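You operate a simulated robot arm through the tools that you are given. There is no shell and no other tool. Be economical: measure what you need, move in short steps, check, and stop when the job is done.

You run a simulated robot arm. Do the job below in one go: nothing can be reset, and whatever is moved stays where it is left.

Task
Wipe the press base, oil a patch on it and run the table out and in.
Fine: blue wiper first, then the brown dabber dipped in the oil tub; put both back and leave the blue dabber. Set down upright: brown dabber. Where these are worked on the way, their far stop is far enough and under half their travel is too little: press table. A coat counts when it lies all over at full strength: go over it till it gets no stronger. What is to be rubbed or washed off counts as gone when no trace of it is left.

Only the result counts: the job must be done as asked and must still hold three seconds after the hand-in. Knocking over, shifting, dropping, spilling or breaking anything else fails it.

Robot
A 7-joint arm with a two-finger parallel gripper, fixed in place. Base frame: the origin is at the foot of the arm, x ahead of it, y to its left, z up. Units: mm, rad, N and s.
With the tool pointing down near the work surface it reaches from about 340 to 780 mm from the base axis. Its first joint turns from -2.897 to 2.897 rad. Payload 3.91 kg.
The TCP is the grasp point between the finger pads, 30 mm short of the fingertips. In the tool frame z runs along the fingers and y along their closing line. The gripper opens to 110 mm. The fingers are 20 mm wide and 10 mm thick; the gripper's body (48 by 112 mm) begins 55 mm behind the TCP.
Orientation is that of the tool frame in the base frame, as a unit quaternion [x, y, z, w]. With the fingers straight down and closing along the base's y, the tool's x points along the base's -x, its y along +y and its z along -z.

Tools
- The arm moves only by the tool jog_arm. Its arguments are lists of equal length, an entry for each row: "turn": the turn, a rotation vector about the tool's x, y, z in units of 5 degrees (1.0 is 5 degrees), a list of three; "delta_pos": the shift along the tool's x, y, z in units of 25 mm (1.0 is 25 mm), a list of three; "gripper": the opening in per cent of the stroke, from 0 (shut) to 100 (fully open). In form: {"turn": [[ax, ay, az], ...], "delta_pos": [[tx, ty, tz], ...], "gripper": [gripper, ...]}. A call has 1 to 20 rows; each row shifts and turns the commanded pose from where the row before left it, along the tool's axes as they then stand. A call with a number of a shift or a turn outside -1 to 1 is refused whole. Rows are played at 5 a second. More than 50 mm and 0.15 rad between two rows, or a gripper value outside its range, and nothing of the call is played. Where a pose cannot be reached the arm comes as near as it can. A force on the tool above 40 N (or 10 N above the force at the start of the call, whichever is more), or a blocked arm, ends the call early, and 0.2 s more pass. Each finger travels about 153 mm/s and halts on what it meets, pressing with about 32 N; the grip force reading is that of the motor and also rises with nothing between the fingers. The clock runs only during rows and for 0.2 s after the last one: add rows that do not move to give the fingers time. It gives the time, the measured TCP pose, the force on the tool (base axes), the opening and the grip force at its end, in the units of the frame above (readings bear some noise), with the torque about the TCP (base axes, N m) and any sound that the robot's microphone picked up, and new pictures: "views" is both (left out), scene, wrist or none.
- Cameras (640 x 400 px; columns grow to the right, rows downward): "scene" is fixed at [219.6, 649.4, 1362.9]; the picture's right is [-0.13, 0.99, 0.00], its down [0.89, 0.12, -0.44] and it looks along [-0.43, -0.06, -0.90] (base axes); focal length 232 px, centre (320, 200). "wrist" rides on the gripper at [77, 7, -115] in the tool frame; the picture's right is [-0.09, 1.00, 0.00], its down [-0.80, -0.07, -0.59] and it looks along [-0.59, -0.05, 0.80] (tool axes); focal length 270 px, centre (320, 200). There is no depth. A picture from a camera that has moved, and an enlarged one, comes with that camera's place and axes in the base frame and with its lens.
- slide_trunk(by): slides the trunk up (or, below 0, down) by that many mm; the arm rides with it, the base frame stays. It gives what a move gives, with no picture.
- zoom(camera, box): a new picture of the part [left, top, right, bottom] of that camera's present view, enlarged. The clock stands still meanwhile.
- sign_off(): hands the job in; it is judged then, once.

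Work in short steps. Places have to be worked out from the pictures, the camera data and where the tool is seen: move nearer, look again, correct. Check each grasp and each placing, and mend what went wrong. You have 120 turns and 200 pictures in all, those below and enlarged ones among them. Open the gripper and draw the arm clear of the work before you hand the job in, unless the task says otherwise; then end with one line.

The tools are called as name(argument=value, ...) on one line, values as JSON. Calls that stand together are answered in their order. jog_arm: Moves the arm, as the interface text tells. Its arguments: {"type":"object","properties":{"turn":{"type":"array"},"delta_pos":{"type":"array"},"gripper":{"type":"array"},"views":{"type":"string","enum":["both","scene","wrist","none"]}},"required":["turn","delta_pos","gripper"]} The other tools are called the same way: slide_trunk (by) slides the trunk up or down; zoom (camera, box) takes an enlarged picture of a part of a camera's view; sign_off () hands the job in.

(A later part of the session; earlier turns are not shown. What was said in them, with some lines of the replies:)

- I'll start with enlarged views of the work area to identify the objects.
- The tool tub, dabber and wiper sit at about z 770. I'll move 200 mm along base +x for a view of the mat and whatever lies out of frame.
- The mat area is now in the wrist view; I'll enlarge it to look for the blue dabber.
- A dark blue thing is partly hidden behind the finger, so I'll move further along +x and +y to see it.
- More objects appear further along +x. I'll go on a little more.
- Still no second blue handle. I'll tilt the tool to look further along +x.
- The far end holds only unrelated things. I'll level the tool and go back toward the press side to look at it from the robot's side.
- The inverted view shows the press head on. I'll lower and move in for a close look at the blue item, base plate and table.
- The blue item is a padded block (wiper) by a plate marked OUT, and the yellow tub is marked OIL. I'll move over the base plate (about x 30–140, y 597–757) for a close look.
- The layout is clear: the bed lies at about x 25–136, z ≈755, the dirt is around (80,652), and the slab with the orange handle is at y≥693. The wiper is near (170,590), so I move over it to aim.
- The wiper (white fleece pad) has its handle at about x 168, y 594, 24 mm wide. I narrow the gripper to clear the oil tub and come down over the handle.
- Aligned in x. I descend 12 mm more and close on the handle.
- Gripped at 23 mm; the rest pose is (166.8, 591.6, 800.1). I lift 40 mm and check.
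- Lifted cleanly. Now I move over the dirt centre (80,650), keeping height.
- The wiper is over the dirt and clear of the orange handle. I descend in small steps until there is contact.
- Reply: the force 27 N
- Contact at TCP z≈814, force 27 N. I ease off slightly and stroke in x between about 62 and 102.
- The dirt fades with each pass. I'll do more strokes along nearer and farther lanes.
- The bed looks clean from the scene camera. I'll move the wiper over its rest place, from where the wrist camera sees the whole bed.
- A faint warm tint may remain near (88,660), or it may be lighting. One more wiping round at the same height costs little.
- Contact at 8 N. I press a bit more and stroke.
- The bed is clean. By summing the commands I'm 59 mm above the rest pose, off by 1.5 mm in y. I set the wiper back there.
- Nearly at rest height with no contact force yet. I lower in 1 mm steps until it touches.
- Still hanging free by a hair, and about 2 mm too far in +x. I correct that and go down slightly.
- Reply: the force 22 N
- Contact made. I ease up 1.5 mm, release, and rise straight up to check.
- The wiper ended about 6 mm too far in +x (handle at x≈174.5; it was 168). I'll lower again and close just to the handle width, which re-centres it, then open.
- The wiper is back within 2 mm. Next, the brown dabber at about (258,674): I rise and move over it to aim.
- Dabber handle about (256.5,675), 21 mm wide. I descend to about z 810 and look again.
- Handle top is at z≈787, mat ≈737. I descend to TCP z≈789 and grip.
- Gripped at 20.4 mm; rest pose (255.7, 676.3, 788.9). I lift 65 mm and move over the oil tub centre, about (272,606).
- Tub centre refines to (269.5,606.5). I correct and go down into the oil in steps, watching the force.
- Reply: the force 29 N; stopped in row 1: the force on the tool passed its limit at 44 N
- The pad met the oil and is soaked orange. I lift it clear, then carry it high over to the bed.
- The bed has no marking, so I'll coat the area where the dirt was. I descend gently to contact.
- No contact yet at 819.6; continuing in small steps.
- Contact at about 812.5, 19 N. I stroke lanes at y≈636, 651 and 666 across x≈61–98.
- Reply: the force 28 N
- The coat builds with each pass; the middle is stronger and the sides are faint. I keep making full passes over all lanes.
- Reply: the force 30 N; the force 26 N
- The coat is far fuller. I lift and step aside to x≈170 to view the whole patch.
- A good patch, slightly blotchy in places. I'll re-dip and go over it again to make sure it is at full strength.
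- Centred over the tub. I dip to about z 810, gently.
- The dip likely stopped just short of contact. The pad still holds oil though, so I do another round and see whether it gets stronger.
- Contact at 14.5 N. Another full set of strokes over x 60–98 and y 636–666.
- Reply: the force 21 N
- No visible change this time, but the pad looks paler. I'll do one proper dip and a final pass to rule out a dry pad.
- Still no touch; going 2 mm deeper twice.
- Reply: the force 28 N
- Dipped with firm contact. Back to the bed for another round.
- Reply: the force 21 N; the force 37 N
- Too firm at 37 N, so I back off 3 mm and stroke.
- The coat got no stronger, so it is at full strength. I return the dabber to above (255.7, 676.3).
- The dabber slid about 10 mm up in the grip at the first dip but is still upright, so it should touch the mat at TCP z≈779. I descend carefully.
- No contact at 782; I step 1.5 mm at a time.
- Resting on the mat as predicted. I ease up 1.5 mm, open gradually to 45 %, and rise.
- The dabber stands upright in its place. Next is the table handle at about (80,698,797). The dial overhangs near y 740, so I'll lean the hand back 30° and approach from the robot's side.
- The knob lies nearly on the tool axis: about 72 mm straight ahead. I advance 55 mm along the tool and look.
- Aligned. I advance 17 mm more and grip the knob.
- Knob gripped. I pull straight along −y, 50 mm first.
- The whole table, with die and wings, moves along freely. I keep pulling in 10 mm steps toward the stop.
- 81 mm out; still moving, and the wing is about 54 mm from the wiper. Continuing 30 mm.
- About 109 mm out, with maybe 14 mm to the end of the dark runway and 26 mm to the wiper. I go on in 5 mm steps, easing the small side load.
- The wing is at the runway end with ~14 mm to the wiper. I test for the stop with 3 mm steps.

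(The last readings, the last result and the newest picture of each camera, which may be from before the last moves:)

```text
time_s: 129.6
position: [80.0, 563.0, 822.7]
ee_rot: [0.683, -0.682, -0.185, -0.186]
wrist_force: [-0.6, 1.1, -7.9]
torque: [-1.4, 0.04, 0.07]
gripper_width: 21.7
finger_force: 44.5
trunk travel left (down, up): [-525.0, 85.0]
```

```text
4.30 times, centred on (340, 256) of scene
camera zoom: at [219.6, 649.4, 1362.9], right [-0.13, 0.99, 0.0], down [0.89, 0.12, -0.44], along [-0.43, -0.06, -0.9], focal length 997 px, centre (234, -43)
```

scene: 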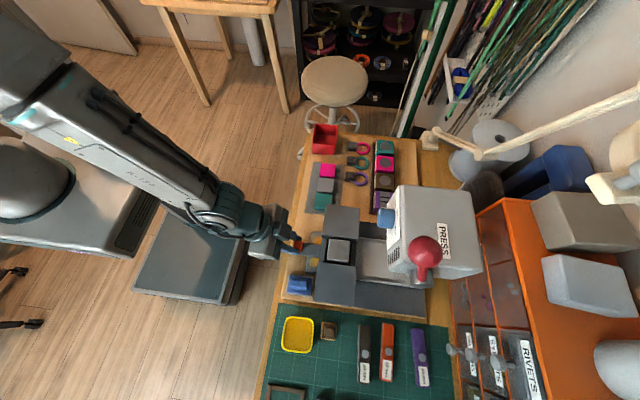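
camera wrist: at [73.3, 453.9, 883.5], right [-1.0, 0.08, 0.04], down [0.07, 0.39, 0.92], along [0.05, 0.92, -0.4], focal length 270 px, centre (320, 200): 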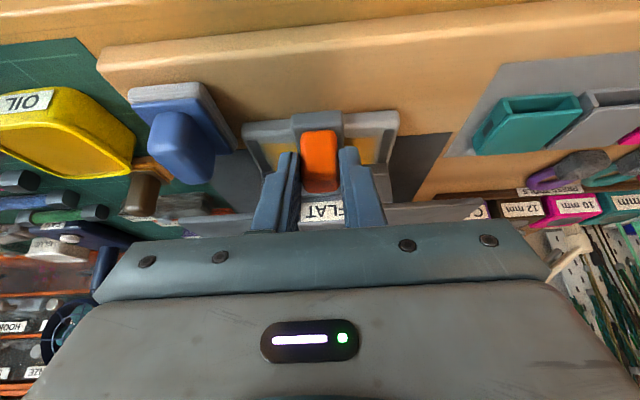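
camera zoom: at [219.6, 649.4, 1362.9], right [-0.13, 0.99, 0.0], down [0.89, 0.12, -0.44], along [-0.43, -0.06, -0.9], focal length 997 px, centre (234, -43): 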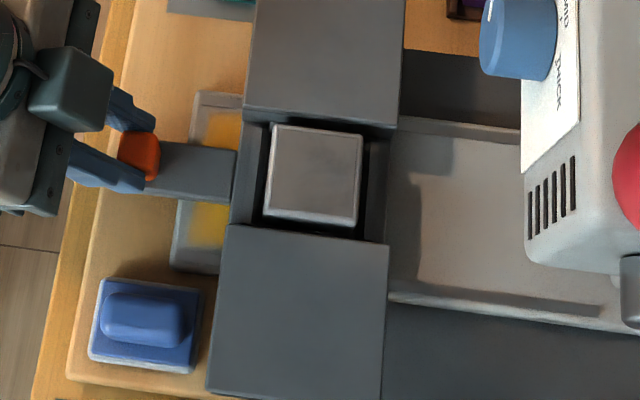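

It has run out about 124 mm, well beyond half, and the wing is only ~7 mm from the wiper, so I stop here. Now I push it back in.

jog_arm(turn=[[0, 0, 0], [0, 0, 0], [0, 0, 0], [0, 0, 0], [0, 0, 0], [0, 0, 0], [0, 0, 0], [0, 0, 0], [0, 0, 0]], delta_pos=[[-0.2, -0.02, 0.12], [-0.346, -0.06, 0.2], [-0.346, 0, 0.2], [-0.346, 0, 0.2], [-0.346, 0, 0.2], [-0.346, 0, 0.2], [-0.346, 0, 0.2], [-0.346, 0, 0.2], [0, 0, 0]], gripper=[0, 0, 0, 0, 0, 0, 0, 0, 0], views="none")

jog_arm(turn=[[0, 0, 0], [0, 0, 0], [0, 0, 0], [0, 0, 0], [0, 0, 0], [0, 0, 0]], delta_pos=[[-0.346, 0, 0.2], [-0.346, 0, 0.2], [-0.346, 0, 0.2], [-0.346, 0, 0.2], [-0.346, 0, 0.2], [0, 0, 0]], gripper=[0, 0, 0, 0, 0, 0])

zoom(camera="scene", box=[270, 210, 410, 303])

```text
time_s: 131.6
position: [80.4, 634.6, 823.6]
ee_rot: [0.683, -0.683, -0.184, -0.185]
wrist_force: [-6.3, -0.9, -6.7]
torque: [0.86, 0.29, 0.01]
gripper_width: 21.6
finger_force: 45.4
trunk travel left (down, up): [-525.0, 85.0]
```

```text
time_s: 133.0
position: [81.0, 686.1, 823.1]
ee_rot: [-0.682, 0.683, 0.182, 0.184]
wrist_force: [-3.7, -10.7, -13.9]
torque: [-0.01, 0.03, 0.15]
gripper_width: 21.7
finger_force: 44.6
trunk travel left (down, up): [-525.0, 85.0]
camera wrist: at [73.0, 562.8, 883.9], right [-1.0, 0.08, 0.04], down [0.07, 0.4, 0.92], along [0.05, 0.92, -0.4], focal length 270 px, centre (320, 200)
```

scene: 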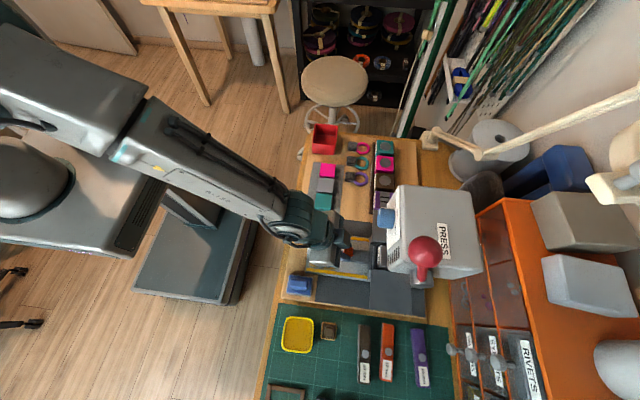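
wrist: 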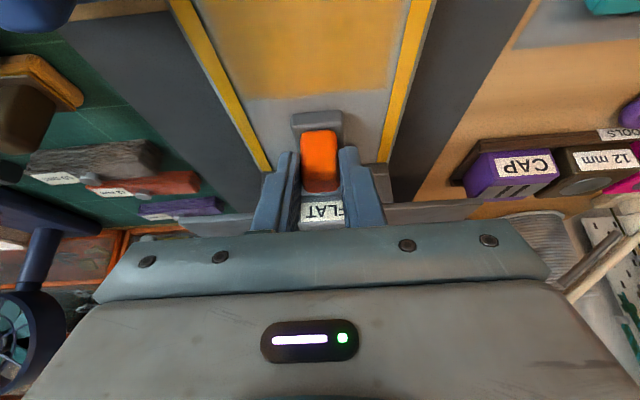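

```text
4.30 times, centred on (340, 256) of scene
camera zoom: at [219.6, 649.4, 1362.9], right [-0.13, 0.99, 0.0], down [0.89, 0.12, -0.44], along [-0.43, -0.06, -0.9], focal length 997 px, centre (234, -43)
```

zoom: 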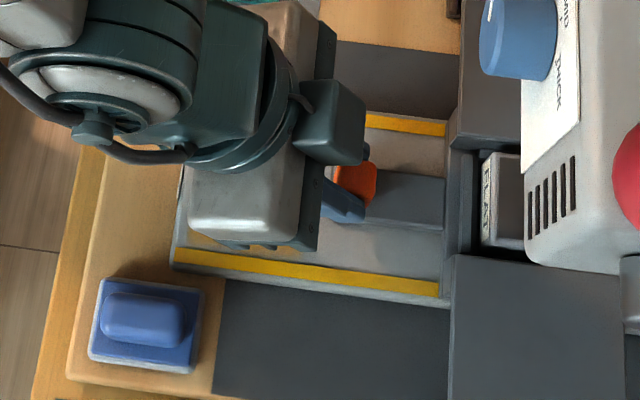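

The table is against its inner stop (11 N), and the side strips have turned yellow all along, so the run has taken effect. I release and back off along the tool axis.

jog_arm(turn=[[0, 0, 0], [0, 0, 0], [0, 0, 0], [0, 0, 0], [0, 0, 0], [0, 0, 0], [0, 0, 0], [0, 0, 0]], delta_pos=[[0.03, 0, -0.02], [0, 0, 0], [0, 0, 0], [0, 0, 0], [0, 0, -0.9], [0, 0, -0.9], [0, 0, -0.9], [0, 0, 0]], gripper=[0, 24, 32, 45, 45, 45, 45, 45])

zoom(camera="wrist", box=[200, 0, 440, 200])

```text
time_s: 134.8
position: [80.3, 652.3, 880.4]
ee_rot: [0.683, -0.682, -0.184, -0.185]
wrist_force: [-0.5, 0.4, 0.4]
torque: [0.02, 0.0, 0.02]
gripper_width: 49.5
finger_force: 0.0
trunk travel left (down, up): [-525.0, 85.0]
camera wrist: at [73.7, 528.4, 941.1], right [-1.0, 0.08, 0.04], down [0.07, 0.39, 0.92], along [0.05, 0.92, -0.4], focal length 270 px, centre (320, 200)
```

scene: 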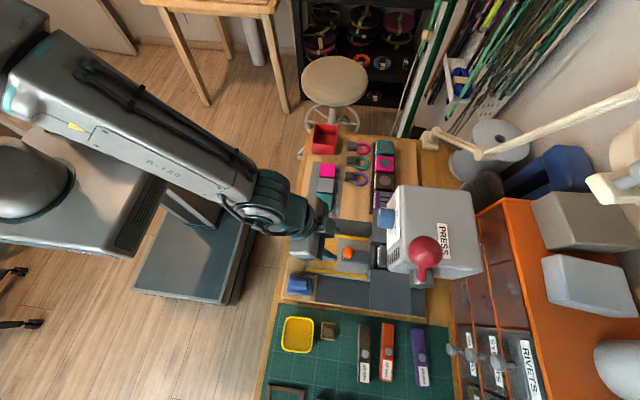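
wrist: 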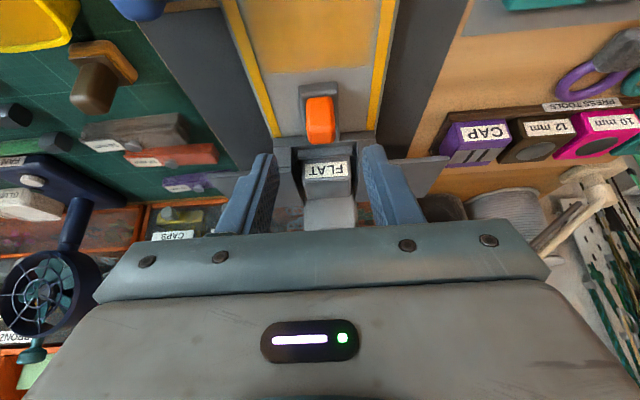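

```text
2.00 times, centred on (320, 100) of wrist
camera zoom: at [73.7, 528.4, 941.1], right [-1.0, 0.08, 0.04], down [0.07, 0.39, 0.92], along [0.05, 0.92, -0.4], focal length 541 px, centre (320, 400)
```

zoom: 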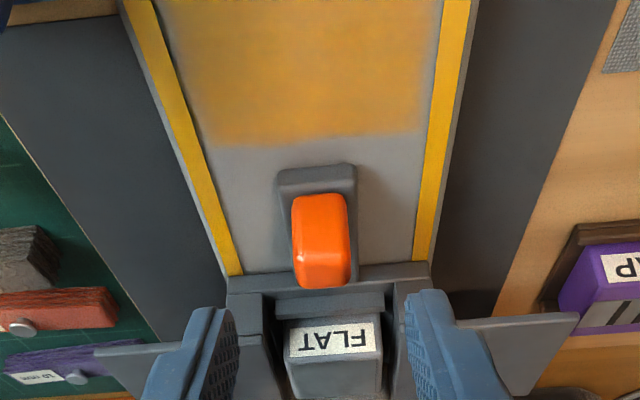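

Table in, patch intact. I level the tool, rise and draw back for a final check.

jog_arm(turn=[[0, 1, 0], [0, 1, 0], [0, 1, 0], [0, 1, 0], [0, 1, 0], [0, 1, 0], [0, 0, 0], [0, 0, 0], [0, 0, 0], [0, 0, 0], [0, 0, 0], [0, 0, 0], [0, 0, 0]], delta_pos=[[0, 0, -0.5], [0, 0, -0.5], [0, 0, -0.5], [0.5, 0, -0.5], [0.5, 0, -0.5], [0.5, 0, -0.5], [1, 0, -0.5], [1, 0, -0.5], [1, 0, 0], [1, 0, 0], [1, 0, 0], [1, 0, 0], [0, 0, 0]], gripper=[45, 45, 45, 45, 45, 45, 100, 100, 100, 100, 100, 100, 100])

zoom(camera="scene", box=[260, 215, 420, 350])

zoom(camera="scene", box=[270, 220, 390, 300])

```text
time_s: 137.6
position: [79.6, 439.7, 969.2]
ee_rot: [-0.707, 0.707, 0.002, 0.003]
wrist_force: [0.2, 0.9, 0.5]
torque: [-0.02, -0.03, 0.02]
gripper_width: 110.0
finger_force: 0.0
trunk travel left (down, up): [-525.0, 85.0]
camera wrist: at [72.5, 362.1, 1083.4], right [-1.0, 0.09, 0.0], down [0.07, 0.8, 0.6], along [0.05, 0.6, -0.8], focal length 270 px, centre (320, 200)
```

scene: 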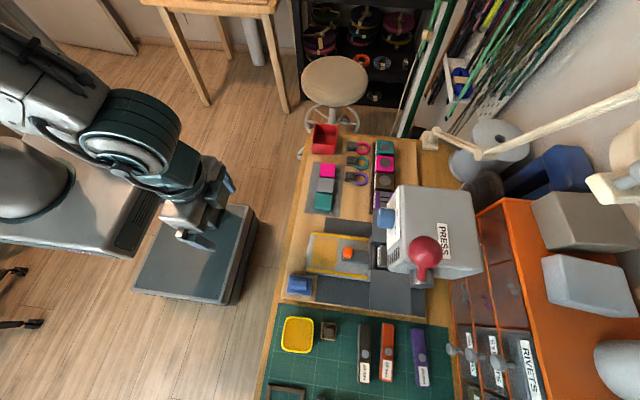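
wrist: 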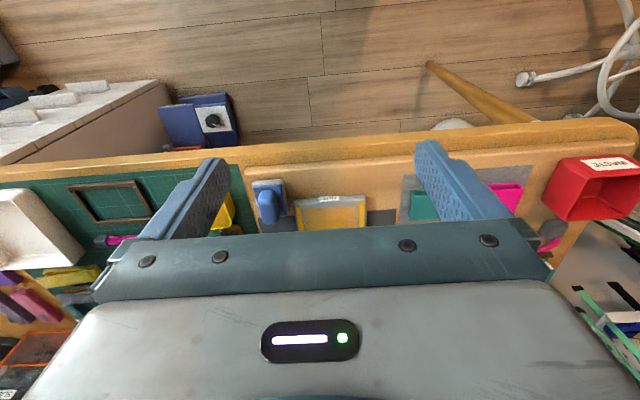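

```text
2.96 times, centred on (340, 282) of scene
camera zoom: at [219.6, 649.4, 1362.9], right [-0.13, 0.99, 0.0], down [0.89, 0.12, -0.44], along [-0.43, -0.06, -0.9], focal length 686 px, centre (261, -44)
```

zoom: 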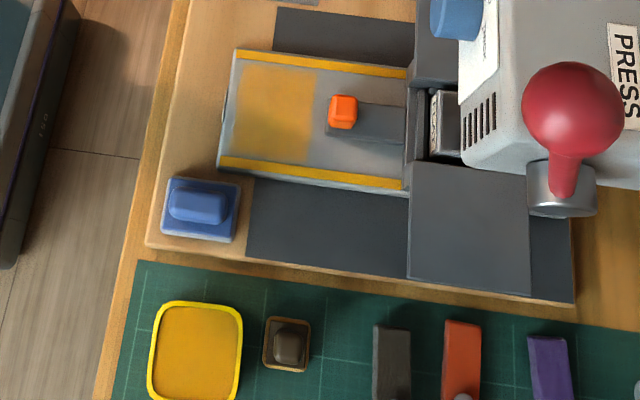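

```text
5.00 times, centred on (330, 260) of scene
camera zoom: at [219.6, 649.4, 1362.9], right [-0.13, 0.99, 0.0], down [0.89, 0.12, -0.44], along [-0.43, -0.06, -0.9], focal length 1158 px, centre (270, -100)
```

zoom: 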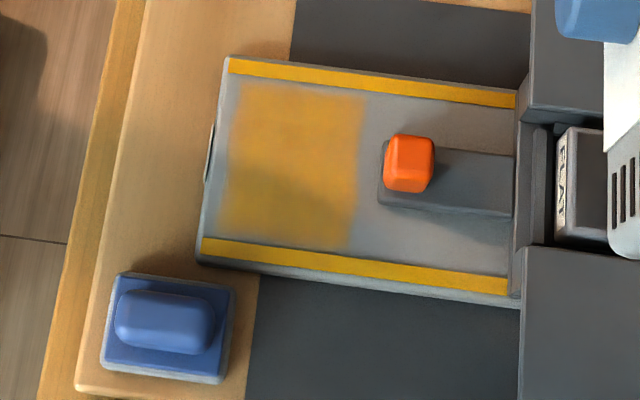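

All items check out: the bed is clean and coated, the wiper and dabber are back in place, the table is in, and the arm is clear. Handing in.

sign_off()

```text
The job is handed in.
```

I wiped the press base clean and coated a patch with oil until it got no stronger. I ran the table out about 124 mm, short of its far stop so its wing wouldn't hit the wiper, then back in to its inner stop. The wiper is back within about 3 mm, the brown dabber is back in place and upright, and the arm is clear. I never spotted a blue dabber, so I handled none.
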